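You operate a simulated robot arm through the tools that you are given. There is no shell and no other tool. Be economical: measure what you need, move in short steps, check, and stop when the job is done.

You run a simulated two-armed robot. Do the job below in one go: nothing can be reset, and whatever is moved stays where it is left.

## Task
Take the grey cloth on the top of the left wall bench and put it away on the top of the middle steel bench. Pick up the white lot cup with one hand, pass it to the other hand and put it on the third shelf from the bottom of the parts shelves. Take the pink cartridge from the top of the long steel bench and put it on the belt in the loading well. Take the pink cloth and leave it on the middle parts trolley tray. Put one of the blue brushes from the top of the middle steel bench in the open carton. Put one of the red cloths from the top of the right wall bench on the middle parts trolley tray. Lift the bin lid open. Any order will do. Set down upright: white lot cup, pink cartridge.

Only the result counts: the job must be done as asked and must still hold three seconds after the hand-in. Knocking over, shifting, dropping, spilling or breaking anything else fails it. Lids that push on must go on centred and level and be pressed home; caps that screw on are set level and turned clockwise until they are tight. Flat cloth is picked up by pressing the open fingertips on it (5 to 10 N) and closing them slowly along it; thin cloth reads only 2 to 8 mm in the jaws.

## Robot
Two 7-joint arms with two-finger parallel grippers on one trunk, on a base that drives. Base frame: it is fixed to the floor where the robot stands at the start and does not move with it; the origin is under the middle of the robot, x ahead of it, y to its left, z up. Lengths are in mm, angles in rad, forces in N, time in s.
The left shoulder is at the start at [73, 182, 1086], the right one opposite. With the tool pointing down near the work surface each hand reaches from about 100 to 300 mm from the robot's upright axis, wherever it stands, measured 20 degrees to its own side. Places, roughly: belt in the loading well (17x37 cm) [-4020, 2980, 760]; bin lid [-7400, 3800, 900]; blue brush (3x3x13 cm) [-1800, 3200, 900]; grey cloth (8x6x4 cm) [500, 100, 900]; middle parts trolley tray [600, 5100, 500]; open carton (18x14x9 cm) [-2400, 5400, 300]; pink cartridge (5x4x7 cm) [-1300, 0, 900]; pink cloth (10x8x4 cm) [-1200, 700, 900]; red cloth (10x8x4 cm) [400, 3100, 900]; third shelf of the parts shelves [-3000, -2300, 1100]; top of the middle steel bench [-1500, 2900, 800]; white lot cup (5x5x10 cm) [400, 100, 900]. Payload 3.91 kg a hand.
The TCP of each hand is the grasp point between the finger pads, 30 mm short of the fingertips. In the tool frame z runs along the fingers and y along their closing line. Largest opening 110 mm; finger width 20, thickness 10; the body of the gripper, 48 by 112 mm, starts 55 mm behind the TCP.
Orientation is that of the tool frame in the base frame, as a unit quaternion [w, x, y, z]. With the fingers straight down and closing along the base's y, the tool's x points along the base's -x, its y along +y and its z along -z.

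## Interface
- The arms move only by the tool apply_moves. It takes "left_motion", "right_motion" or both (then of equal length, played together; a hand with none holds still); each is a list of rows, each a list of 7 numbers: the shift along the base's x, y, z in mm, then the turn, a rotation vector about the base's x, y, z in rad, then the finger opening in mm, from 0 to 110. In form: [[tx, ty, tz, wx, wy, wz, gripper], ...]. A call has 1 to 20 rows; each row shifts and turns the commanded pose from where the row before left it. A row lasts 0.2 s, in which the tool goes at most 50 mm and 0.15 rad; a call with a longer step from one row to the next is refused whole, and so is a gripper value outside its range. A pose out of reach is approached as far as the arm can. The call stops where the force on the tool passes 40 N (or 10 N more than at its start, if that is more) or the arm is blocked; 0.2 s more then pass. The fingers move at their own pace (about 72 mm/s each) and stop on an object; they squeeze with about 24 N. The grip force told is the motor's: it shows also when the fingers shut on nothing. Time passes only in rows, and 0.2 s behind the last, so rows that do not move let the fingers close. It gives the time, the measured TCP pose, the force on the tool (base axes), the opening and the grip force at its end, in the units of the frame above (readings bear some noise), with the torque about the TCP (base axes, N m) and any sound that the robot's microphone picked up.
- Cameras (640 x 400 px; columns grow to the right, rows downward): "scene" is now at [203.3, 28.8, 1277.2]; the picture's right is [0.40, -0.92, 0.00], its down [-0.55, -0.24, -0.80] and it looks along [0.73, 0.32, -0.60] (base axes); focal length 254 px, centre (320, 200). "left" rides on the left gripper at [72, -17, -104] in its tool frame; the picture's right is [0.23, 0.97, 0.00], its down [-0.76, 0.18, -0.62] and it looks along [-0.61, 0.14, 0.78] (tool axes); focal length 222 px, centre (320, 200). "right" rides on the right gripper at [72, 17, -103] in its tool frame; the picture's right is [-0.23, 0.97, 0.00], its down [-0.76, -0.18, -0.62] and it looks along [-0.61, -0.14, 0.78] (tool axes); focal length 222 px, centre (320, 200). There is no depth. A picture from a camera that has moved, and an enlarged one, comes with that camera's place and axes in the base frame and with its lens. The place of the scene camera against the robot may be out by one fixed shift of up to 18 mm in any direction.
- get_image(camera): a new picture of that camera. It takes no simulated time.
- move_column(by): slides the trunk up (or, below 0, down) by that many mm; the arms and the scene camera ride with it, the base frame stays. It gives what a move gives, with no picture.
- base_move(legs): drives the robot by 1 to 6 legs, each [ahead, left, turn to the left] in mm, mm and rad, along the robot's own axes; the way and the turn of a leg run together, so that a leg with both is an arc; at most 1500 mm and 3.142 rad a leg. The arms and the cameras ride along, it lands a little off, and it stops where it bumps. It gives what a move gives.
- aim_head(pan, tilt): turns the head with the scene camera to pan (to the left, within 1.396 rad either way) and tilt (down, from -0.506 to 1.204), counted from straight ahead of the robot. It gives what a move gives.
- close_up(camera, box): a new picture of the part [left, top, right, bottom] of that camera's present view, enlarged. It takes no simulated time.
- job_done(): hands the job in; it is judged then, once.

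Work in short steps. Places have to be worked out from the pictures, the camera data and where the tool is seen: move nearer, look again, correct. Check each grasp and each placing, and mend what went wrong. You have 207 turns and 210 pictures in all, those below and enlarged ones among them. Open the grippers and draw the arms clear of the work before you hand the job in, unless the task says otherwise; then end with one line.

The tools are called after "Request:" as name(argument=value, ...) on one line, values as JSON. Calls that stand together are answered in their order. apply_moves: Moves the arms, as the interface text tells. Its arguments: {"type":"object","properties":{"left_motion":{"type":"array","items":{"type":"array","items":{"type":"number"}}},"right_motion":{"type":"array","items":{"type":"array","items":{"type":"number"}}}},"required":[]} The other tools are called the same way: move_column (by) slides the trunk up or down; base_move (legs) drives the base; aim_head (pan, tilt) turns the head that bears the scene camera; get_image (camera) takes a picture; close_up (camera, box) takes an enlarged picture of a part of a camera's view; job_done () hands the job in.

At the start:

```text
time: 0.0
left_eef_pos: [415.5, 276.4, 1070.2]
left_ee_rot: [-0.001, -0.001, 1.0, 0.001]
left_force: [0.5, -0.2, -0.3]
left_moment: [-0.01, -0.02, 0.01]
left_grip_width: 110.1
left_grip_force: 0.0
right_eef_pos: [430.0, -37.4, 1133.1]
right_ee_rot: [0.0, 0.0, 1.0, 0.0]
right_force: [0.1, 1.2, 0.3]
right_moment: [0.0, 0.04, -0.01]
right_grip_width: 110.2
right_grip_force: 0.1
trunk travel left (down, up): [-350.0, 164.0]
robot x, y, heading: [2.2, 0.8, -0.001]
head pan, tilt: [0.41, 0.642]
```

scene: 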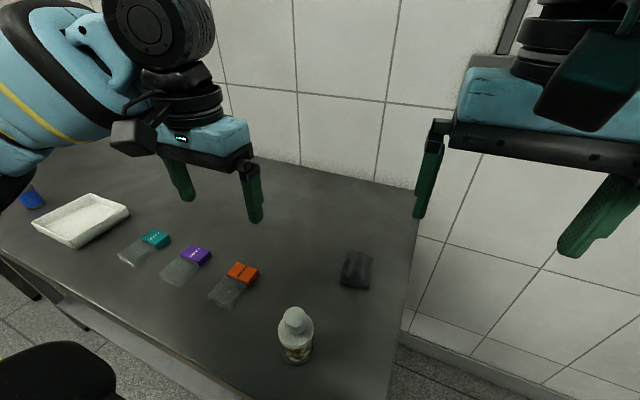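
right: 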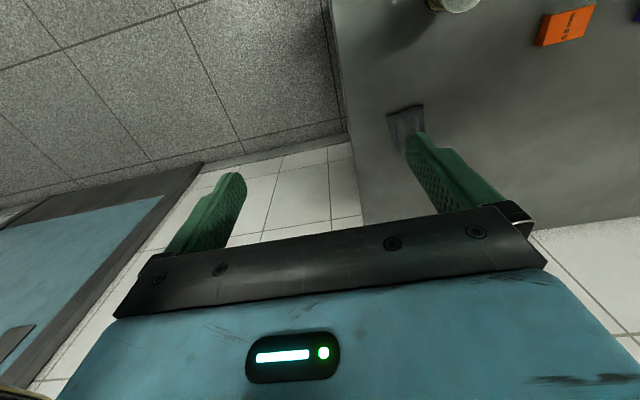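
left: 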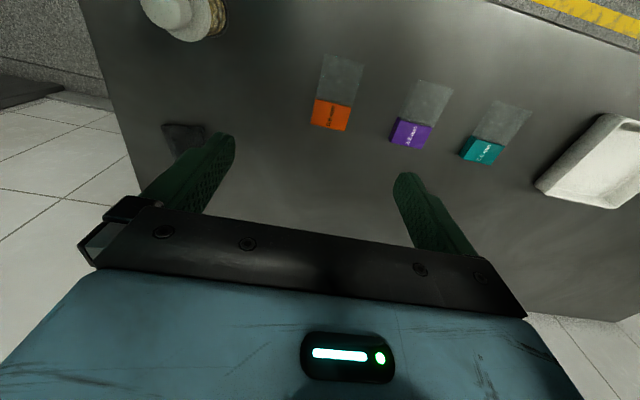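

I start by looking closely at the cup and the grey cloth, to see their shape before grasping.

Request:
close_up(camera="scene", box=[220, 220, 420, 400])

Request:
close_up(camera="left", box=[100, 0, 300, 180])

```text
2.22 times, centred on (320, 310) of scene
camera zoom: at [203.3, 28.8, 1277.2], right [0.4, -0.92, 0.0], down [-0.55, -0.24, -0.8], along [0.73, 0.32, -0.6], focal length 564 px, centre (320, -44)
```

zoom: 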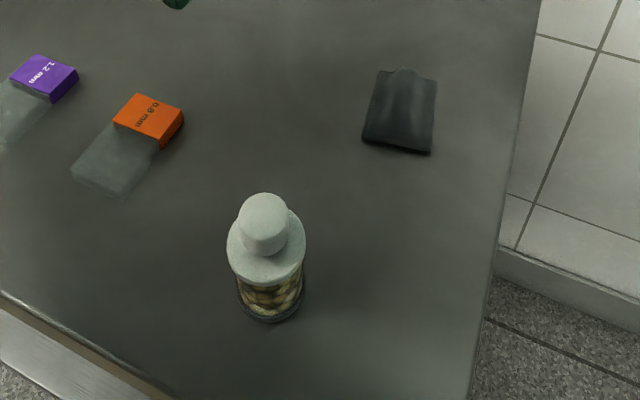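

```text
2.22 times, centred on (200, 90) of left
camera zoom: at [341.6, 260.3, 1173.7], right [-0.23, 0.97, 0.0], down [0.76, 0.18, 0.62], along [0.61, 0.14, -0.78], focal length 494 px, centre (587, 444)
```

zoom: 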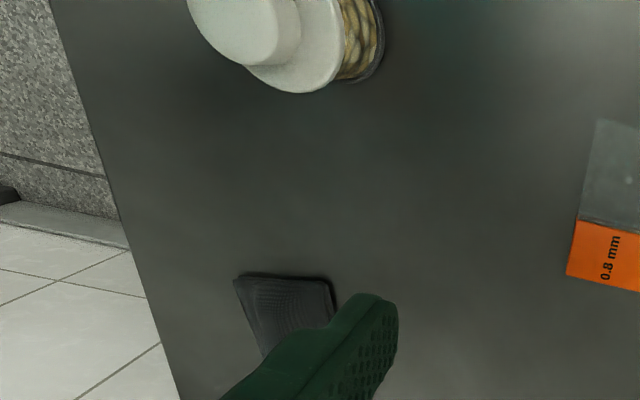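

The jar's axis works out near [343, 127], with the bench top near z 855 and the knob top near 968. I bring the left hand above it, still high, and look again.

Request:
apply_moves(left_motion=[[-18, -37, -2, 0, 0, 0, 110], [-18, -37, -2, 0, 0, 0, 110], [-18, -37, -2, 0, 0, 0, 110], [-18, -37, -2, 0, 0, 0, 110]])

Request:
get_image(camera="left")

Request:
get_image(camera="right")

Request:
get_image(camera="scene")

```text
time: 1.0
left_eef_pos: [341.5, 126.7, 1063.0]
left_ee_rot: [0.0, -0.001, 1.0, 0.0]
left_force: [0.3, 0.2, -0.2]
left_moment: [0.02, 0.0, 0.01]
left_grip_width: 110.3
left_grip_force: 0.0
right_eef_pos: [430.3, -39.1, 1134.5]
right_ee_rot: [0.0, 0.0, 1.0, 0.0]
right_force: [0.6, -0.2, -0.9]
right_moment: [0.01, -0.01, -0.01]
right_grip_width: 109.7
right_grip_force: 0.0
trunk travel left (down, up): [-350.0, 164.0]
robot x, y, heading: [-1.0, 0.6, -0.004]
head pan, tilt: [0.41, 0.642]
```

```text
204 pictures are left
camera left: at [268.9, 110.7, 1165.9], right [-0.23, 0.97, 0.0], down [0.76, 0.18, 0.62], along [0.61, 0.14, -0.78], focal length 222 px, centre (320, 200)
```

left: 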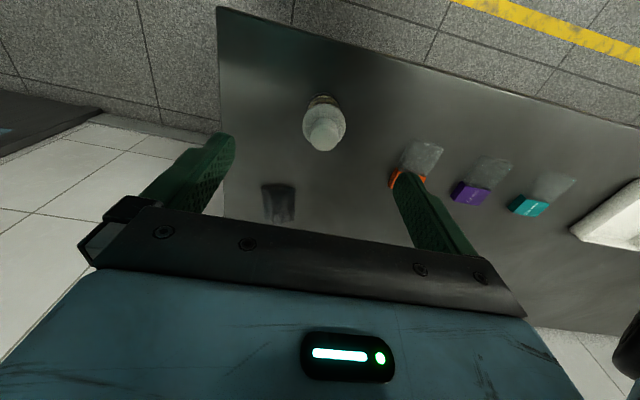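

```text
203 pictures are left
camera right: at [357.9, -21.9, 1236.9], right [0.23, 0.97, 0.0], down [0.76, -0.18, 0.62], along [0.61, -0.14, -0.78], focal length 222 px, centre (320, 200)
```

right: 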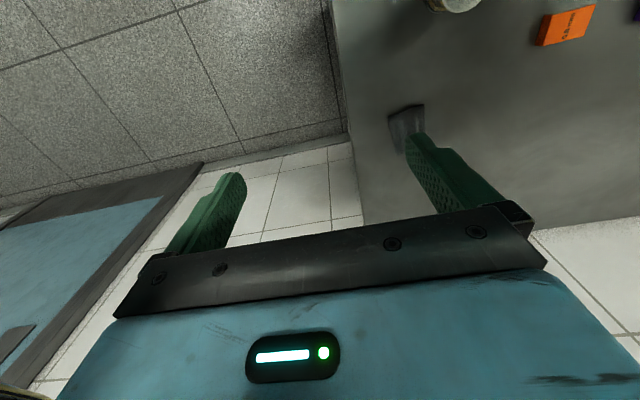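

```text
202 pictures are left
camera scene: at [203.3, 27.7, 1277.3], right [0.4, -0.92, 0.0], down [-0.55, -0.24, -0.8], along [0.73, 0.32, -0.6], focal length 254 px, centre (320, 200)
```

scene: 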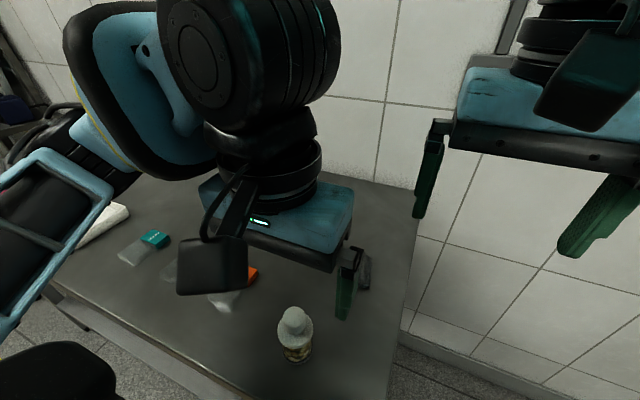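

The left camera puts the jar's axis at about [347, 131]. I centre on it, lower to z 930 so that the pads take the lid rim, and close.

Request:
apply_moves(left_motion=[[6, 4, -30, 0, 0, 0, 110], [0, 0, -40, 0, 0, 0, 110], [0, 0, -40, 0, 0, 0, 110], [0, 0, -23, 0, 0, 0, 110], [0, 0, 0, 0, 0, 0, 40], [0, 0, 0, 0, 0, 0, 40], [0, 0, 0, 0, 0, 0, 40]])

Request:
get_image(camera="left")

Request:
get_image(camera="scene")

```text
time: 2.6
left_eef_pos: [348.9, 132.6, 930.1]
left_ee_rot: [-0.001, -0.001, 1.0, 0.0]
left_force: [-0.3, 1.2, -0.1]
left_moment: [0.0, 0.01, 0.0]
left_grip_width: 46.0
left_grip_force: 23.9
right_eef_pos: [429.1, -37.9, 1133.9]
right_ee_rot: [0.0, 0.0, 1.0, 0.0]
right_force: [-0.2, 0.4, 1.0]
right_moment: [0.0, 0.01, 0.01]
right_grip_width: 109.9
right_grip_force: 0.1
trunk travel left (down, up): [-350.0, 164.0]
robot x, y, heading: [3.2, -0.1, -0.004]
head pan, tilt: [0.41, 0.642]
```

```text
201 pictures are left
camera left: at [275.0, 116.2, 1032.9], right [-0.23, 0.97, 0.0], down [0.76, 0.18, 0.62], along [0.61, 0.14, -0.78], focal length 222 px, centre (320, 200)
```

left: 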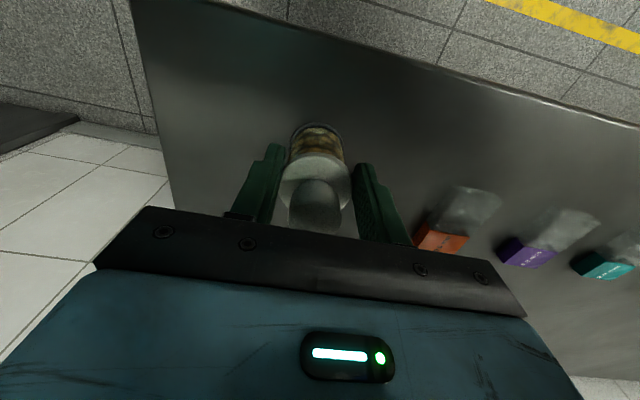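

```text
200 pictures are left
camera scene: at [203.3, 28.7, 1277.2], right [0.4, -0.92, 0.0], down [-0.55, -0.24, -0.8], along [0.73, 0.32, -0.6], focal length 254 px, centre (320, 200)
```

scene: 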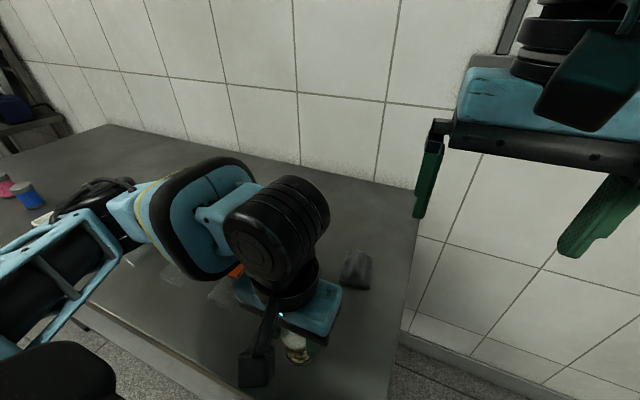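

The jar is gripped at 46 mm. I lift it and bring it in front while the right hand backs off, pitches up to about 40° below the horizontal and yaws left, ready for the handover.

Request:
apply_moves(left_motion=[[0, 0, 15, 0, 0, 0, 40], [0, 0, 35, 0, 0, 0, 40], [0, 0, 35, 0, 0, 0, 40], [0, 0, 35, 0, 0, 0, 40], [0, 0, 30, 0, 0, 0, 40], [20, -15, 0, 0, 0, 0, 40], [20, -15, 0, 0, 0, 0, 40], [20, -15, 0, 0, 0, 0, 40], [20, -15, 0, 0, 0, 0, 40], [0, 0, 0, 0, 0, 0, 40]], right_motion=[[-20, -25, 0, 0, -0.145, 0, 110], [-20, -25, 0, 0, -0.145, 0, 110], [-20, -25, 0, 0, -0.145, 0, 110], [-20, -20, 0, 0, -0.145, 0, 110], [-20, -15, 0, 0, -0.145, 0, 110], [-10, 0, 0, 0, -0.145, 0, 110], [0, 0, 0, 0, 0, 0.125, 110], [0, 0, 0, 0, 0, 0.125, 110], [0, 0, 0, 0, 0, 0.125, 110], [0, 0, 0, 0, 0, 0.125, 110]])

Request:
get_image(camera="scene")

Request:
get_image(camera="right")

```text
time: 3.8
left_eef_pos: [349.1, 132.9, 1075.9]
left_ee_rot: [0.0, -0.001, 1.0, 0.0]
left_force: [1.1, -0.4, -2.7]
left_moment: [-0.03, 0.03, 0.03]
left_grip_width: 45.9
left_grip_force: 23.5
right_eef_pos: [341.7, -146.7, 1135.7]
right_ee_rot: [0.339, 0.02, 0.941, 0.001]
right_force: [5.1, 1.5, 2.1]
right_moment: [0.04, 0.55, -0.2]
right_grip_width: 110.0
right_grip_force: 0.1
right hand out of reach, approached as far as the arm can: row 5, 6
trunk travel left (down, up): [-350.0, 164.0]
robot x, y, heading: [-1.5, 0.5, 0.001]
head pan, tilt: [0.41, 0.642]
stopped in row 6 (right hand): the force on the tool passed its limit at 68 N (the readings are from after the stop); the commanded pose is now the measured one
```

```text
199 pictures are left
camera scene: at [206.3, -36.3, 1280.4], right [-0.34, -0.94, 0.0], down [-0.53, 0.2, -0.82], along [0.77, -0.28, -0.57], focal length 254 px, centre (320, 200)
```

scene: 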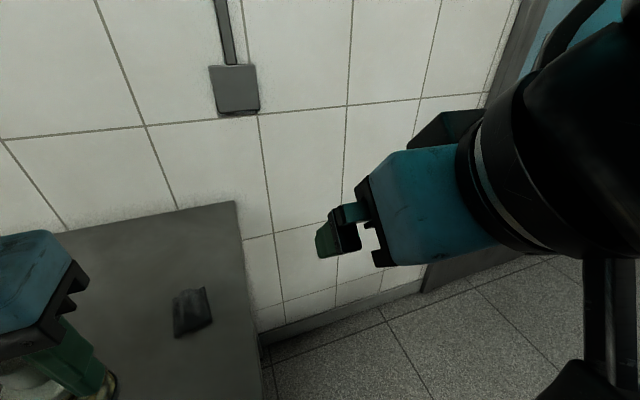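

```text
198 pictures are left
camera right: at [220.5, -125.5, 1169.9], right [0.21, 0.96, 0.16], down [0.18, -0.2, 0.96], along [0.96, -0.17, -0.22], focal length 222 px, centre (320, 200)
```

right: 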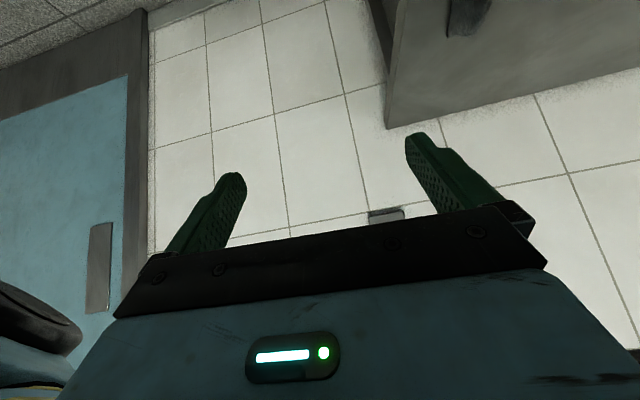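

The right arm folded too tightly and nudged the head. I move the right hand outward, forward and lower, and re-aim the head.

Request:
apply_moves(right_motion=[[20, -20, 0, 0, 0, 0, 110], [20, -20, -20, 0, 0, 0, 110], [15, -10, -40, 0, 0, 0, 110], [0, 0, -40, 0, 0, 0, 110], [0, 0, -40, 0, 0, 0, 110]], left_motion=[[10, -10, 0, 0, 0, 0, 40], [10, -15, 0, 0, 0, 0, 40], [10, -15, -20, 0, 0, 0, 40], [10, -10, -30, 0, 0, 0, 40], [10, 0, -30, 0, 0, 0, 40]])

Request:
aim_head(pan=0.0, tilt=0.65)

Request:
get_image(camera="scene")

```text
time: 5.0
left_eef_pos: [398.3, 82.7, 995.9]
left_ee_rot: [0.0, 0.0, 1.0, 0.0]
left_force: [0.7, -0.2, -1.6]
left_moment: [0.01, 0.01, 0.03]
left_grip_width: 46.1
left_grip_force: 23.8
right_eef_pos: [432.3, -183.0, 1016.5]
right_ee_rot: [0.345, 0.016, 0.938, 0.004]
right_force: [0.1, 0.4, -0.2]
right_moment: [-0.03, 0.01, 0.02]
right_grip_width: 110.4
right_grip_force: 0.2
right hand out of reach, approached as far as the arm can: row 3, 4, 5
trunk travel left (down, up): [-350.0, 164.0]
robot x, y, heading: [-0.4, 0.9, -0.001]
head pan, tilt: [0.41, 0.642]
```

```text
time: 5.9
left_eef_pos: [399.4, 82.9, 996.9]
left_ee_rot: [-0.001, -0.001, 1.0, 0.0]
left_force: [0.5, -0.2, -1.1]
left_moment: [-0.01, 0.0, 0.0]
left_grip_width: 45.9
left_grip_force: 24.2
right_eef_pos: [431.3, -185.0, 1017.0]
right_ee_rot: [0.343, 0.016, 0.939, 0.004]
right_force: [0.6, 0.0, -0.4]
right_moment: [0.01, 0.01, 0.0]
right_grip_width: 110.2
right_grip_force: 0.0
trunk travel left (down, up): [-350.0, 164.0]
robot x, y, heading: [1.5, -0.8, 0.0]
head pan, tilt: [0.0, 0.649]
```

```text
197 pictures are left
camera scene: at [210.4, -5.9, 1276.6], right [0.0, -1.0, 0.0], down [-0.6, 0.0, -0.8], along [0.8, 0.0, -0.6], focal length 254 px, centre (320, 200)
```

scene: 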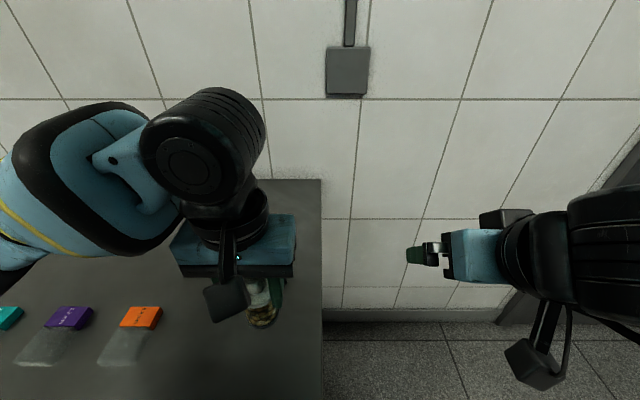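

The geometry agrees with the picture. I yaw the right hand left by 0.6 and pitch it up a bit more while checking reach, and move the jar a little ahead.

Request:
apply_moves(right_motion=[[0, 0, 0, 0, 0, 0.15, 110], [0, 0, 0, 0, 0, 0.15, 110], [0, 0, 0, 0, 0, 0.15, 110], [0, 0, 0, 0, 0, 0.15, 110], [0, 0, 0, 0.075, -0.11, 0, 110]], left_motion=[[10, 0, 0, 0, 0, 0, 40], [10, 0, 0, 0, 0, 0, 40], [10, 0, 0, 0, 0, 0, 40], [10, 0, 0, 0, 0, 0, 40], [10, 0, 0, 0, 0, 0, 40]])

Request:
get_image(camera="scene")

Request:
get_image(camera="right")

```text
time: 7.1
left_eef_pos: [449.8, 82.3, 996.8]
left_ee_rot: [0.001, -0.001, 1.0, 0.0]
left_force: [-1.0, 0.3, -1.3]
left_moment: [0.0, 0.02, 0.03]
left_grip_width: 45.8
left_grip_force: 24.2
right_eef_pos: [439.3, -185.0, 1018.8]
right_ee_rot: [0.387, -0.255, 0.877, 0.126]
right_force: [1.1, 0.4, -0.2]
right_moment: [-0.02, 0.0, 0.0]
right_grip_width: 109.9
right_grip_force: 0.0
right hand out of reach, approached as far as the arm can: row 1, 5
trunk travel left (down, up): [-350.0, 164.0]
robot x, y, heading: [-0.9, -0.4, 0.001]
head pan, tilt: [0.0, 0.649]
```

```text
196 pictures are left
camera scene: at [210.1, -6.3, 1276.6], right [0.0, -1.0, 0.0], down [-0.6, 0.0, -0.8], along [0.8, 0.0, -0.6], focal length 254 px, centre (320, 200)
```

scene: 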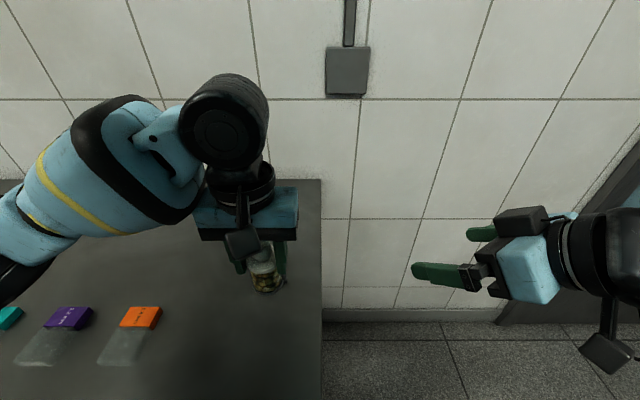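

```text
195 pictures are left
camera right: at [325.2, -239.0, 1034.2], right [-0.4, 0.89, 0.19], down [0.15, -0.14, 0.98], along [0.9, 0.42, -0.08], focal length 222 px, centre (320, 200)
```

right: 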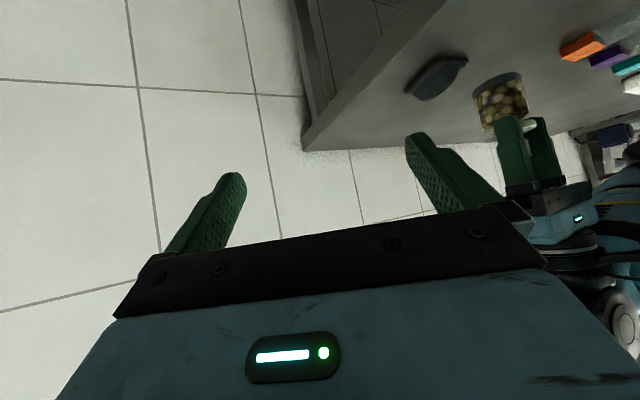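

The right tool now points along [0.61, 0.42, -0.67] with a level closing line. I yaw the left hand so its camera clears, and bring the right hand to a standoff 110 mm short of the jar.

Request:
apply_moves(right_motion=[[-10, 20, 0, 0, 0, 0, 110], [-10, 30, 0, 0, 0, 0, 110], [-10, 37, 0, 0, 0, 0, 110], [-10, 38, 0, 0, 0, 0, 110], [-10, 38, 0, 0, 0, 0, 110], [-7, 38, 0, 0, 0, 0, 110]], left_motion=[[0, -5, 0, 0, 0, -0.15, 40], [0, -5, 0, 0, 0, -0.15, 40], [0, -5, 0, 0, 0, -0.15, 40], [0, -5, 0, 0, 0, -0.15, 40], [0, 0, 0, 0, 0, 0, 40], [0, 0, 0, 0, 0, 0, 40]])

Request:
get_image(camera="scene")

Request:
get_image(camera="right")

```text
time: 8.5
left_eef_pos: [448.0, 63.3, 997.1]
left_ee_rot: [0.001, 0.295, 0.956, -0.002]
left_force: [0.4, 1.9, -1.8]
left_moment: [-0.02, -0.01, -0.02]
left_grip_width: 45.9
left_grip_force: 24.3
right_eef_pos: [400.0, 20.2, 1023.7]
right_ee_rot: [0.386, -0.255, 0.878, 0.124]
right_force: [0.2, 0.0, 0.1]
right_moment: [-0.02, 0.0, 0.01]
right_grip_width: 110.0
right_grip_force: 0.1
right hand out of reach, approached as far as the arm can: row 1, 2
trunk travel left (down, up): [-350.0, 164.0]
robot x, y, heading: [-0.5, 1.0, 0.003]
head pan, tilt: [0.0, 0.649]
```

```text
194 pictures are left
camera scene: at [210.3, -4.9, 1276.6], right [0.0, -1.0, 0.0], down [-0.6, 0.0, -0.8], along [0.8, 0.0, -0.6], focal length 254 px, centre (320, 200)
```

scene: 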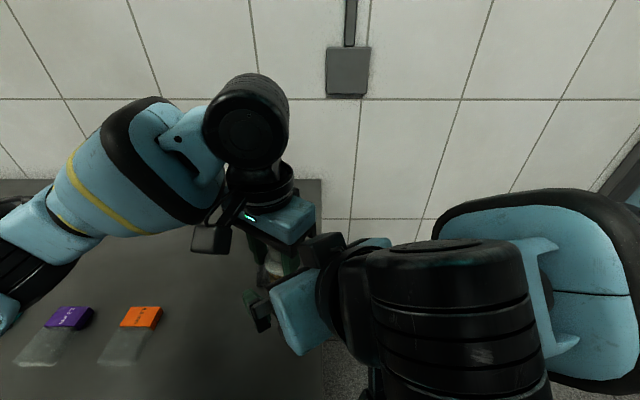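

```text
193 pictures are left
camera right: at [284.3, -34.7, 1038.3], right [-0.4, 0.9, 0.19], down [0.15, -0.14, 0.98], along [0.9, 0.42, -0.08], focal length 222 px, centre (320, 200)
```

right: 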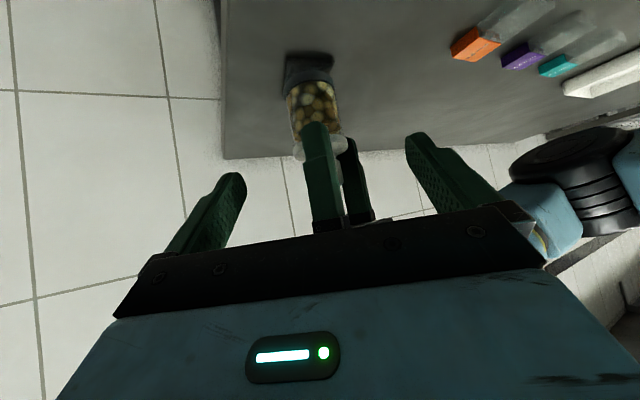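

The jar's base projects where expected, so the jar is near (447, 62) with its base at about z 924. I make a small sideways correction first and then advance halfway along the tool axis.

Request:
apply_moves(right_motion=[[-6, 0, -6, 0, 0, 0, 110], [-7, 0, -5, 0, 0, 0, 110], [15, 10, -17, 0, 0, 0, 110], [15, 11, -17, 0, 0, 0, 110], [0, 0, 0, 0, 0, 0, 110]])

Request:
get_image(camera="right")

Request:
get_image(camera="scene")

```text
time: 9.6
left_eef_pos: [451.7, 66.6, 995.4]
left_ee_rot: [-0.001, 0.288, 0.958, 0.004]
left_force: [2.8, 1.4, -1.0]
left_moment: [-0.08, 0.2, 0.04]
left_grip_width: 45.9
left_grip_force: 23.9
right_eef_pos: [412.6, 39.5, 980.3]
right_ee_rot: [0.389, -0.257, 0.875, 0.128]
right_force: [-3.9, -1.8, -0.3]
right_moment: [0.09, -0.24, 0.01]
right_grip_width: 110.1
right_grip_force: 0.0
trunk travel left (down, up): [-350.0, 164.0]
robot x, y, heading: [2.3, 1.3, 0.004]
head pan, tilt: [0.0, 0.649]
stopped in row 5 (left hand): the force on the tool passed its limit at 43 N (the readings are from after the stop); the commanded pose is now the measured one
```

```text
192 pictures are left
camera right: at [299.9, -15.4, 994.9], right [-0.41, 0.89, 0.19], down [0.14, -0.14, 0.98], along [0.9, 0.42, -0.07], focal length 222 px, centre (320, 200)
```

right: 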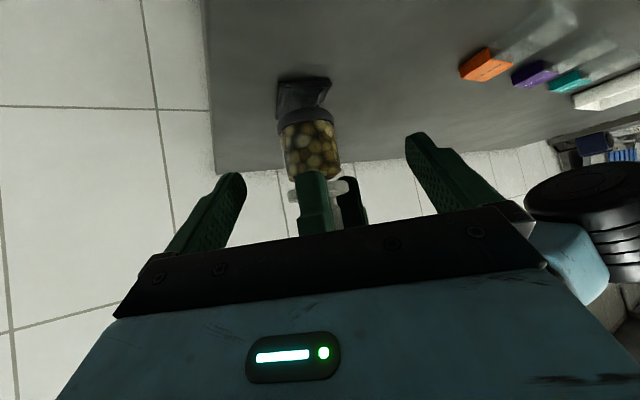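

```text
191 pictures are left
camera scene: at [210.2, -6.0, 1276.6], right [0.0, -1.0, 0.0], down [-0.6, 0.0, -0.8], along [0.8, 0.0, -0.6], focal length 254 px, centre (320, 200)
```

scene: 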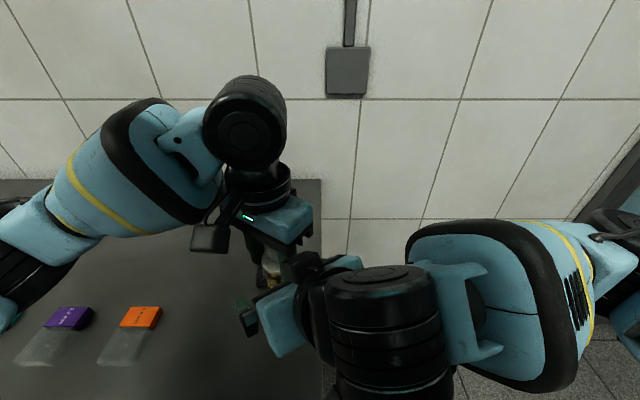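

The right palm touched the left finger, because the left closing line now runs along the approach. I back the right hand off, yaw the left further round (closing near x), and swing the right to approach more from the side.

Request:
apply_moves(right_motion=[[-31, -21, 33, 0, 0, 0, 110], [-31, -21, 33, 0, 0, 0, 110], [15, -4, -5, 0, 0, 0.15, 110], [20, -4, -5, 0, 0, 0.15, 110], [20, 0, -8, 0, 0, 0.15, 110], [17, 0, -11, 0, 0, 0.15, 110], [0, 0, 0, 0, 0, 0, 110], [0, 0, 0, 0, 0, 0, 110]], left_motion=[[0, 0, 0, 0, 0, 0, 40], [0, 0, 0, 0, 0, 0, 40], [0, 0, 0, 0, 0, -0.14, 40], [0, 0, 0, 0, 0, -0.14, 40], [0, 0, 0, 0, 0, -0.14, 40], [0, 0, 0, 0, 0, -0.14, 40], [0, 0, 0, 0, 0, -0.14, 40], [0, 0, 0, 0, 0, -0.14, 40]])

Request:
get_image(camera="scene")

Request:
get_image(camera="right")

```text
time: 11.4
left_eef_pos: [452.4, 67.1, 995.3]
left_ee_rot: [0.001, 0.655, 0.756, 0.004]
left_force: [-0.1, 0.0, -1.9]
left_moment: [0.03, -0.01, 0.05]
left_grip_width: 45.8
left_grip_force: 24.2
right_eef_pos: [428.9, -6.3, 1018.9]
right_ee_rot: [0.334, -0.504, 0.761, 0.237]
right_force: [-0.3, 0.1, -0.1]
right_moment: [0.01, 0.01, 0.03]
right_grip_width: 109.8
right_grip_force: 0.0
right hand out of reach, approached as far as the arm can: row 2
trunk travel left (down, up): [-350.0, 164.0]
robot x, y, heading: [3.2, -2.0, 0.002]
head pan, tilt: [0.0, 0.649]
```

```text
190 pictures are left
camera scene: at [210.5, -6.1, 1276.6], right [0.0, -1.0, 0.0], down [-0.6, 0.0, -0.8], along [0.8, 0.0, -0.6], focal length 254 px, centre (320, 200)
```

scene: 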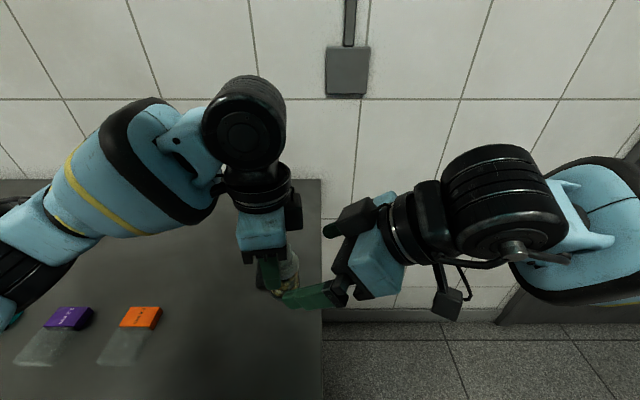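

```text
189 pictures are left
camera right: at [365.6, -115.2, 1034.4], right [-0.84, 0.51, 0.19], down [0.2, -0.04, 0.98], along [0.51, 0.86, -0.07], focal length 222 px, centre (320, 200)
```

right: 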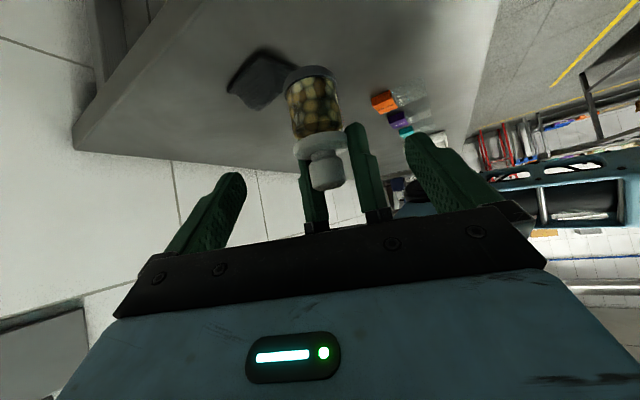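

The jar now sits between the right fingers in the picture, about 7 mm to the +x side of the tool axis. I correct that and go in along the tool axis to grip the lower body.

Request:
apply_moves(right_motion=[[4, -8, -10, 0, 0, 0, 110], [8, 20, -20, 0, 0, 0, 110], [8, 20, -20, 0, 0, 0, 110], [8, 20, -20, 0, 0, 0, 110], [0, 0, 0, 0, 0, 0, 110]])

Request:
get_image(camera="right")

Request:
get_image(camera="scene")

```text
time: 12.6
left_eef_pos: [451.6, 66.5, 995.7]
left_ee_rot: [0.0, 0.654, 0.757, 0.005]
left_force: [-0.6, 0.7, -2.8]
left_moment: [0.03, 0.0, -0.03]
left_grip_width: 46.1
left_grip_force: 23.8
right_eef_pos: [456.4, 46.6, 950.5]
right_ee_rot: [0.334, -0.503, 0.761, 0.236]
right_force: [0.7, 0.4, -0.1]
right_moment: [0.03, -0.01, -0.02]
right_grip_width: 110.0
right_grip_force: 0.0
trunk travel left (down, up): [-350.0, 164.0]
robot x, y, heading: [-0.7, -3.0, 0.002]
head pan, tilt: [0.0, 0.649]
```

```text
188 pictures are left
camera right: at [393.3, -62.8, 964.0], right [-0.84, 0.51, 0.19], down [0.2, -0.04, 0.98], along [0.51, 0.86, -0.07], focal length 222 px, centre (320, 200)
```

right: 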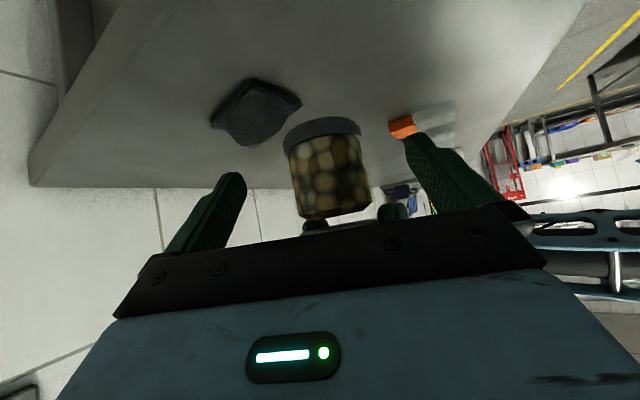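

```text
187 pictures are left
camera scene: at [210.2, -6.3, 1276.6], right [0.0, -1.0, 0.0], down [-0.6, 0.0, -0.8], along [0.8, 0.0, -0.6], focal length 254 px, centre (320, 200)
```

scene: 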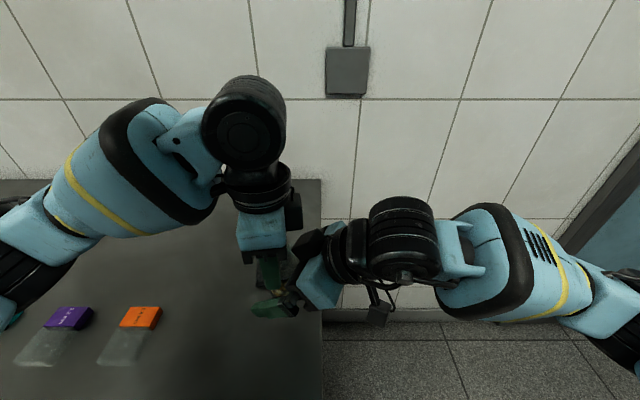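

The jar body now fills the space between the right fingers at TCP depth. I lower the right hand a few millimetres clear of the left fingertips and close gently.

Request:
apply_moves(right_motion=[[-3, 6, -9, 0, 0, 0, 110], [0, 0, 0, 0, 0, 0, 70], [0, 0, 0, 0, 0, 0, 40], [0, 0, 0, 0, 0, 0, 40], [0, 0, 0, 0, 0, 0, 40]])

Request:
get_image(camera="right")

```text
time: 13.8
left_eef_pos: [451.9, 67.6, 995.9]
left_ee_rot: [0.001, 0.654, 0.757, 0.005]
left_force: [9.4, 0.1, 4.5]
left_moment: [0.18, 0.13, 0.15]
left_grip_width: 45.9
left_grip_force: 23.6
right_eef_pos: [454.8, 52.2, 940.2]
right_ee_rot: [0.334, -0.504, 0.761, 0.237]
right_force: [-9.1, -0.6, -4.7]
right_moment: [-0.19, -0.67, 0.02]
right_grip_width: 47.2
right_grip_force: 24.3
trunk travel left (down, up): [-350.0, 164.0]
robot x, y, heading: [0.9, 3.1, 0.001]
head pan, tilt: [0.0, 0.649]
```

```text
186 pictures are left
camera right: at [390.3, -57.1, 954.5], right [-0.84, 0.51, 0.19], down [0.2, -0.04, 0.98], along [0.5, 0.86, -0.07], focal length 222 px, centre (320, 200)
```

right: 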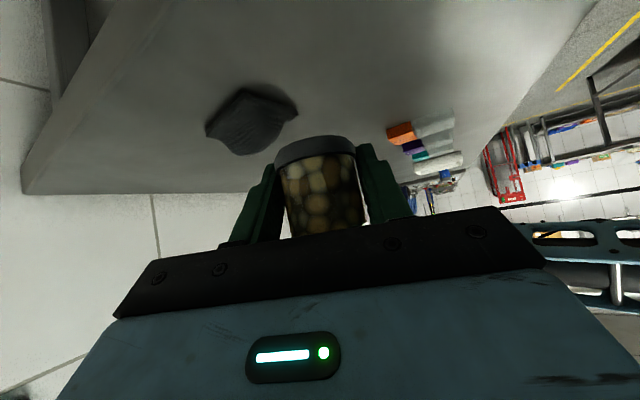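

Both hands hold the jar (right reads 47 mm at 24 N). I open the left hand and lift it straight off.

Request:
apply_moves(left_motion=[[0, 0, 0, 0, 0, 0, 70], [0, 0, 0, 0, 0, 0, 80], [0, 0, 0, 0, 0, 0, 80], [0, 0, 25, 0, 0, 0, 80], [0, 0, 40, 0, 0, 0, 80], [0, 0, 40, 0, 0, 0, 80], [0, 0, 0, 0, 0, 0, 80]], right_motion=[[0, 0, 0, 0, 0, 0, 38], [0, 0, 0, 0, 0, 0, 38], [0, 0, 0, 0, 0, 0, 38], [0, 0, 0, 0, 0, 0, 38], [0, 0, 0, 0, 0, 0, 38], [0, 0, 0, 0, 0, 0, 38], [0, 0, 0, 0, 0, 0, 38]])

Request:
get_image(camera="left")

Request:
get_image(camera="scene")

```text
time: 15.4
left_eef_pos: [452.4, 66.5, 1099.7]
left_ee_rot: [0.0, 0.655, 0.756, 0.004]
left_force: [-0.2, 0.1, 0.2]
left_moment: [0.0, 0.02, -0.01]
left_grip_width: 79.9
left_grip_force: 0.0
right_eef_pos: [454.4, 53.1, 940.0]
right_ee_rot: [0.334, -0.503, 0.761, 0.236]
right_force: [0.7, 0.7, -1.1]
right_moment: [0.02, -0.01, 0.02]
right_grip_width: 46.4
right_grip_force: 24.2
trunk travel left (down, up): [-350.0, 164.0]
robot x, y, heading: [-1.7, 1.3, -0.001]
head pan, tilt: [0.0, 0.649]
```

```text
185 pictures are left
camera left: at [423.0, 136.1, 1203.5], right [0.93, 0.36, 0.01], down [0.28, -0.73, 0.62], along [0.23, -0.58, -0.78], focal length 222 px, centre (320, 200)
```

left: 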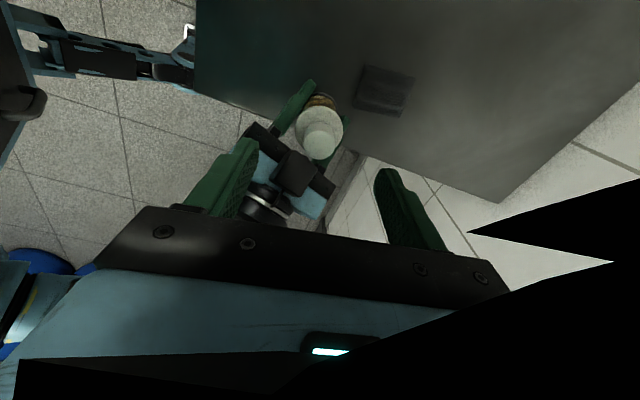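

```text
184 pictures are left
camera scene: at [210.7, -5.8, 1276.5], right [0.0, -1.0, 0.0], down [-0.6, 0.0, -0.8], along [0.8, 0.0, -0.6], focal length 254 px, centre (320, 200)
```

scene: 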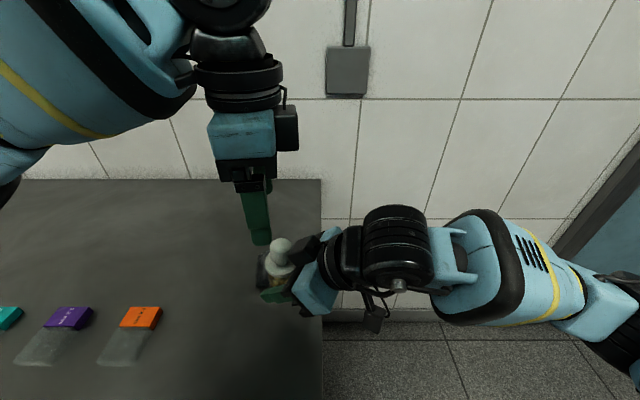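

The handover worked: the right hand alone holds the jar. I draw it aside and turn the left hand back, moving it above the grey cloth at about (543, 95).

Request:
apply_moves(left_motion=[[0, 5, 0, 0, 0, 0.145, 80], [0, 5, 0, 0, 0, 0.145, 80], [8, 5, 0, 0, 0, 0.145, 80], [8, 5, 0, 0, 0, 0.145, 70], [8, 5, -10, 0, 0, 0.145, 60], [8, 5, -15, 0, 0, 0.145, 50], [8, 0, -15, 0, 0, 0.145, 50], [10, 0, -15, 0, 0, 0.145, 50], [10, 0, -15, 0, 0, 0.145, 50], [10, 0, -15, 0, 0, 0.145, 50], [10, 0, -15, 0, 0, 0.145, 50], [0, 0, 0, 0, 0, 0, 50]], right_motion=[[0, -5, 10, 0, 0, 0, 38], [0, -15, 10, 0, 0, 0, 38], [-5, -20, 10, 0, 0, 0, 38], [-5, -20, 10, 0, 0, 0, 38], [-5, -20, 10, 0, 0, 0, 38], [-5, -20, 0, 0, 0, 0, 38], [-5, -20, 0, 0, 0, 0, 38], [-5, -20, 0, 0, 0, 0, 38], [0, -10, 0, 0, 0, 0, 38], [0, 0, 0, 0, 0, 0, 38], [0, 0, 0, 0, 0, 0, 38], [0, 0, 0, 0, 0, 0, 38]])

Request:
get_image(camera="left")

Request:
get_image(camera="scene")

```text
time: 18.0
left_eef_pos: [532.7, 96.0, 1000.7]
left_ee_rot: [-0.003, -0.086, 0.996, 0.003]
left_force: [-0.1, 0.5, -0.2]
left_moment: [0.0, 0.02, 0.03]
left_grip_width: 50.0
left_grip_force: 0.1
right_eef_pos: [422.8, -98.3, 991.6]
right_ee_rot: [0.335, -0.504, 0.76, 0.237]
right_force: [-0.5, 0.1, -0.9]
right_moment: [-0.02, 0.02, 0.02]
right_grip_width: 46.3
right_grip_force: 23.7
trunk travel left (down, up): [-350.0, 164.0]
robot x, y, heading: [-2.0, -2.6, 0.001]
head pan, tilt: [0.0, 0.649]
```

```text
183 pictures are left
camera left: at [463.5, 67.7, 1103.0], right [-0.39, 0.92, 0.01], down [0.72, 0.3, 0.62], along [0.57, 0.25, -0.78], focal length 222 px, centre (320, 200)
```

left: 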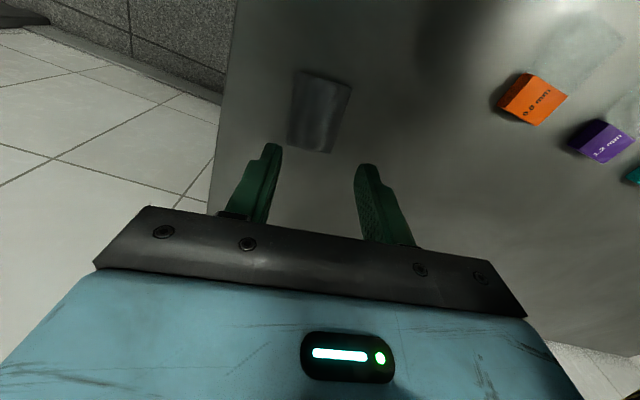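

```text
182 pictures are left
camera scene: at [210.2, -6.0, 1276.6], right [0.0, -1.0, 0.0], down [-0.6, 0.0, -0.8], along [0.8, 0.0, -0.6], focal length 254 px, centre (320, 200)
```

scene: 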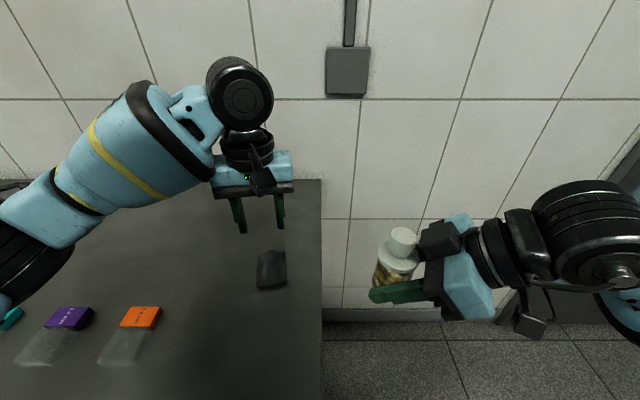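

The tool axis meets the cloth's centre and the closing line matches its short side. I descend to just above it.

Request:
apply_moves(left_motion=[[0, 0, -35, 0, 0, 0, 50], [0, 0, -35, 0, 0, 0, 50], [0, 0, -30, 0, 0, 0, 50], [0, 0, -10, 0, 0, 0, 50], [0, 0, -5, 0, 0, 0, 50], [0, 0, -3, 0, 0, 0, 50]])

Request:
get_image(camera="left")

```text
time: 19.6
left_eef_pos: [532.5, 97.0, 889.5]
left_ee_rot: [0.004, -0.084, 0.996, 0.001]
left_force: [-4.8, 1.3, 13.2]
left_moment: [0.02, 0.19, -0.1]
left_grip_width: 49.7
left_grip_force: 0.0
right_eef_pos: [421.9, -97.4, 990.5]
right_ee_rot: [0.334, -0.505, 0.76, 0.237]
right_force: [-0.7, -0.6, -1.9]
right_moment: [0.0, 0.0, 0.02]
right_grip_width: 46.5
right_grip_force: 23.9
trunk travel left (down, up): [-350.0, 164.0]
robot x, y, heading: [3.9, -4.9, -0.0]
head pan, tilt: [0.0, 0.649]
stopped in row 6 (left hand): the force on the tool passed its limit at 41 N (the readings are from after the stop); the commanded pose is now the measured one
```

```text
181 pictures are left
camera left: at [462.5, 68.2, 991.4], right [-0.39, 0.92, 0.0], down [0.72, 0.3, 0.63], along [0.58, 0.24, -0.78], focal length 222 px, centre (320, 200)
```

left: 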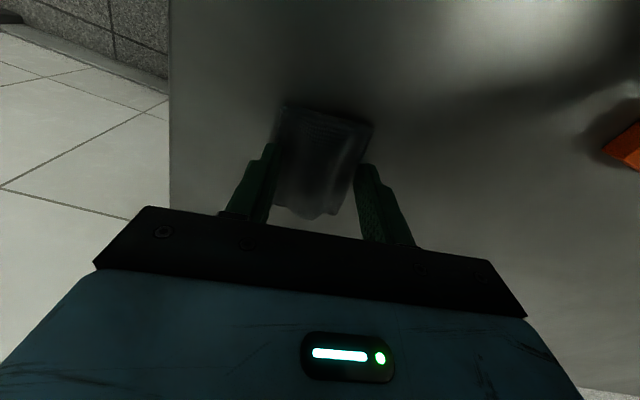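

The tips press at 13 N with the cloth between them. I ease off by 1 mm and close slowly along it.

Request:
apply_moves(left_motion=[[0, 0, 1, 0, 0, 0, 46], [0, 0, 0, 0, 0, 0, 42], [0, 0, 0, 0, 0, 0, 38], [0, 0, 0, 0, 0, 0, 34], [0, 0, 0, 0, 0, 0, 30], [0, 0, 0, 0, 0, 0, 26], [0, 0, 0, 0, 0, 0, 22], [0, 0, 0, 0, 0, 0, 18], [0, 0, 0, 0, 0, 0, 14], [0, 0, 0, 0, 0, 0, 10], [0, 0, 0, 0, 0, 0, 6], [0, 0, 0, 0, 0, 0, 2], [0, 0, 0, 0, 0, 0, 0], [0, 0, 0, 0, 0, 0, 0]])

Request:
get_image(camera="left")

```text
time: 22.6
left_eef_pos: [533.4, 96.6, 888.6]
left_ee_rot: [0.003, -0.084, 0.996, 0.001]
left_force: [0.9, -7.0, 21.2]
left_moment: [-0.22, -0.09, -0.21]
left_grip_width: 24.0
left_grip_force: 24.1
right_eef_pos: [422.5, -98.4, 992.4]
right_ee_rot: [0.335, -0.503, 0.76, 0.237]
right_force: [-0.6, 0.0, -1.2]
right_moment: [-0.01, -0.04, 0.0]
right_grip_width: 46.3
right_grip_force: 24.2
trunk travel left (down, up): [-350.0, 164.0]
robot x, y, heading: [-2.7, 0.8, 0.004]
head pan, tilt: [0.0, 0.649]
```

```text
180 pictures are left
camera left: at [462.7, 67.3, 991.4], right [-0.39, 0.92, 0.0], down [0.72, 0.3, 0.63], along [0.58, 0.24, -0.78], focal length 222 px, centre (320, 200)
```

left: 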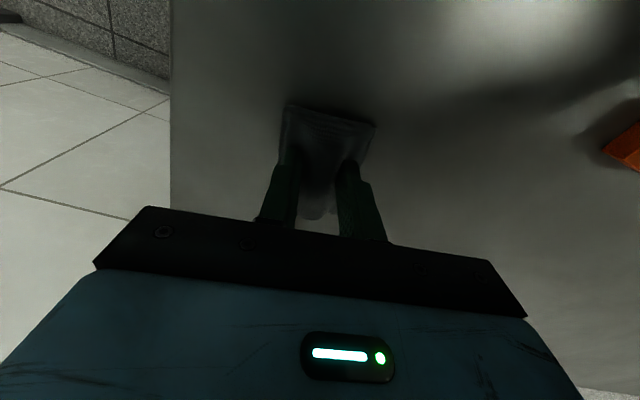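

The fingers stopped at 24 mm while pressing 21 N, so friction may be holding them. I ease up a little and see if they close on.

Request:
apply_moves(left_motion=[[0, 0, 1, 0, 0, 0, 0], [0, 0, 0, 0, 0, 0, 0], [0, 0, 1, 0, 0, 0, 0], [0, 0, 0, 0, 0, 0, 0]])

Request:
get_image(camera="left")

```text
time: 23.6
left_eef_pos: [532.5, 97.2, 889.0]
left_ee_rot: [0.001, -0.085, 0.996, 0.001]
left_force: [-1.9, -3.3, 7.7]
left_moment: [-0.18, 0.01, -0.04]
left_grip_width: 24.0
left_grip_force: 24.2
right_eef_pos: [423.2, -97.4, 990.8]
right_ee_rot: [0.335, -0.503, 0.761, 0.237]
right_force: [0.5, 0.9, -1.4]
right_moment: [-0.01, -0.01, -0.01]
right_grip_width: 46.4
right_grip_force: 24.0
trunk travel left (down, up): [-350.0, 164.0]
robot x, y, heading: [-0.5, 1.1, -0.002]
head pan, tilt: [0.0, 0.649]
```

```text
179 pictures are left
camera left: at [463.1, 67.8, 991.7], right [-0.39, 0.92, 0.0], down [0.72, 0.3, 0.63], along [0.58, 0.25, -0.78], focal length 222 px, centre (320, 200)
```

left: 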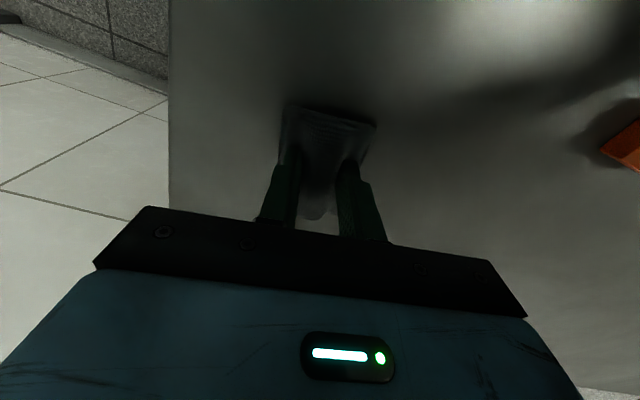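

I try lifting 40 mm to see if the cloth comes along.

Request:
apply_moves(left_motion=[[0, 0, 10, 0, 0, 0, 0], [0, 0, 15, 0, 0, 0, 0], [0, 0, 15, 0, 0, 0, 0], [0, 0, 0, 0, 0, 0, 0]])

Request:
get_image(camera="left")

Request:
close_up(camera="scene", box=[180, 180, 380, 320])

```text
time: 24.6
left_eef_pos: [532.8, 96.8, 929.9]
left_ee_rot: [0.002, -0.086, 0.996, 0.001]
left_force: [0.2, -0.5, -0.7]
left_moment: [0.01, -0.01, -0.02]
left_grip_width: 24.0
left_grip_force: 23.6
right_eef_pos: [424.4, -98.3, 990.7]
right_ee_rot: [0.334, -0.504, 0.761, 0.237]
right_force: [-0.3, 0.2, -2.1]
right_moment: [-0.01, 0.02, 0.01]
right_grip_width: 46.1
right_grip_force: 24.2
trunk travel left (down, up): [-350.0, 164.0]
robot x, y, heading: [-1.3, 3.1, 0.001]
head pan, tilt: [0.0, 0.649]
```

```text
178 pictures are left
camera left: at [463.6, 68.3, 1032.5], right [-0.39, 0.92, 0.0], down [0.72, 0.3, 0.63], along [0.58, 0.24, -0.78], focal length 222 px, centre (320, 200)
```

left: 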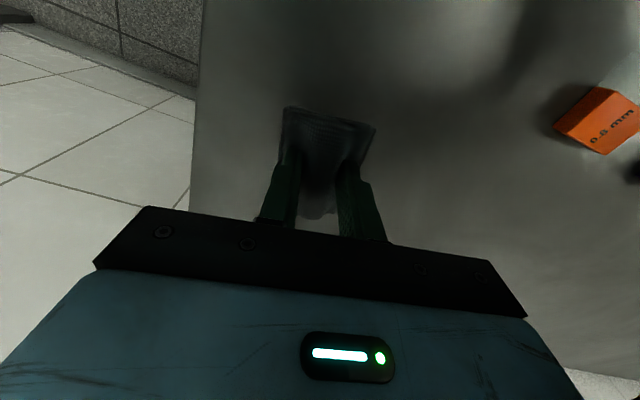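

```text
2.86 times, centred on (280, 250) of scene
camera zoom: at [210.5, -5.9, 1276.6], right [0.0, -1.0, 0.0], down [-0.6, 0.0, -0.8], along [0.8, 0.0, -0.6], focal length 726 px, centre (434, 57)
```

zoom: 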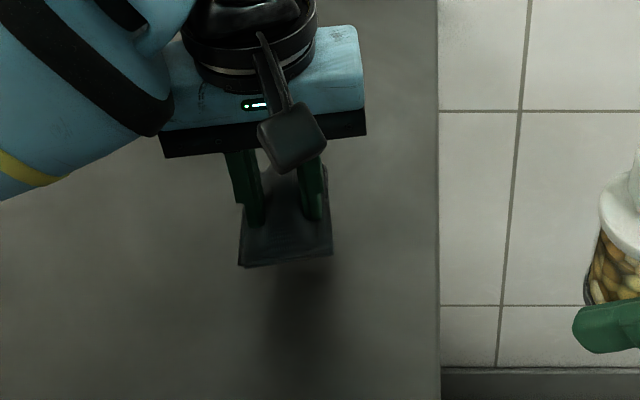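

The cloth is up in the left hand. I lift it clear, draw both arms in, and turn the head to survey the room.

Request:
apply_moves(left_motion=[[0, 0, 35, 0, 0, 0, 0], [0, 10, 35, 0, 0, 0, 0], [-20, 20, 35, 0, 0, 0, 0], [-30, 30, 20, 0, 0, 0, 0], [-30, 30, 0, 0, 0, 0, 0], [-30, 20, 0, 0, 0, 0, 0]], right_motion=[[0, 0, 10, 0, 0, 0, 38], [0, -10, 10, 0, 0, 0, 38], [0, -10, 10, 0, 0, 0, 38], [0, -10, 10, 0, 0, 0, 38], [0, -10, 10, 0, 0, 0, 38], [0, -10, 10, 0, 0, 0, 38]])

Request:
aim_head(pan=1.39, tilt=0.3)

Request:
get_image(camera="scene")

Request:
aim_head(pan=-1.39, tilt=0.3)

Request:
get_image(camera="scene")

```text
time: 26.0
left_eef_pos: [422.8, 209.1, 1053.8]
left_ee_rot: [0.002, -0.085, 0.996, 0.001]
left_force: [-1.3, 0.4, 0.0]
left_moment: [0.01, -0.04, 0.02]
left_grip_width: 24.1
left_grip_force: 24.1
right_eef_pos: [422.6, -125.8, 1031.6]
right_ee_rot: [0.334, -0.501, 0.763, 0.236]
right_force: [0.2, -0.3, -2.7]
right_moment: [-0.06, 0.0, -0.01]
right_grip_width: 46.2
right_grip_force: 24.4
right hand out of reach, approached as far as the arm can: row 5, 6
trunk travel left (down, up): [-350.0, 164.0]
robot x, y, heading: [1.1, -1.8, -0.005]
head pan, tilt: [0.0, 0.649]
```

```text
time: 27.6
left_eef_pos: [423.0, 208.4, 1054.5]
left_ee_rot: [0.002, -0.084, 0.996, 0.001]
left_force: [-0.7, -0.1, -0.2]
left_moment: [0.01, -0.03, -0.01]
left_grip_width: 24.4
left_grip_force: 23.7
right_eef_pos: [422.8, -127.7, 1031.3]
right_ee_rot: [0.334, -0.501, 0.763, 0.236]
right_force: [0.7, 1.4, -1.4]
right_moment: [0.01, 0.01, -0.06]
right_grip_width: 46.1
right_grip_force: 23.9
trunk travel left (down, up): [-350.0, 164.0]
robot x, y, heading: [-1.0, -3.0, -0.0]
head pan, tilt: [1.389, 0.3]
```

```text
176 pictures are left
camera scene: at [140.6, 85.9, 1308.3], right [0.98, -0.18, 0.0], down [-0.05, -0.29, -0.96], along [0.17, 0.94, -0.3], focal length 254 px, centre (320, 200)
```

scene: 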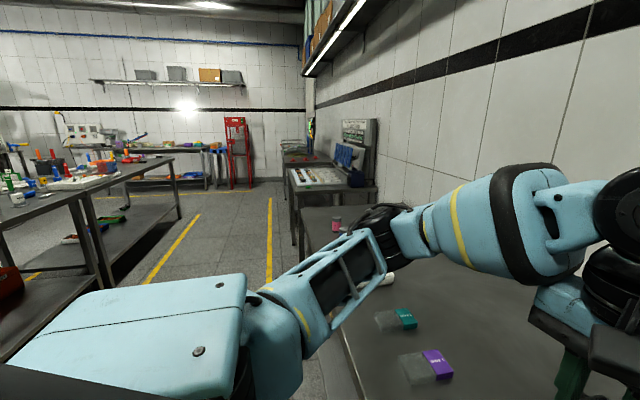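

```text
time: 30.0
left_eef_pos: [423.0, 207.4, 1055.1]
left_ee_rot: [0.002, -0.084, 0.996, 0.001]
left_force: [-0.2, -0.2, 0.5]
left_moment: [-0.01, -0.01, -0.01]
left_grip_width: 24.3
left_grip_force: 24.2
right_eef_pos: [424.0, -127.3, 1032.1]
right_ee_rot: [0.334, -0.501, 0.763, 0.236]
right_force: [-0.2, -0.1, -1.1]
right_moment: [-0.01, 0.01, 0.01]
right_grip_width: 45.9
right_grip_force: 24.3
trunk travel left (down, up): [-350.0, 164.0]
robot x, y, heading: [-2.5, 2.2, -0.001]
head pan, tilt: [-1.389, 0.3]
```

```text
175 pictures are left
camera scene: at [140.6, -97.7, 1308.4], right [-0.98, -0.18, 0.0], down [-0.05, 0.29, -0.96], along [0.17, -0.94, -0.3], focal length 254 px, centre (320, 200)
```

scene: 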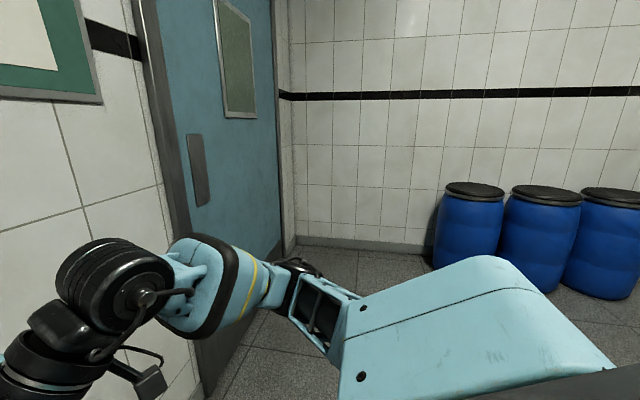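

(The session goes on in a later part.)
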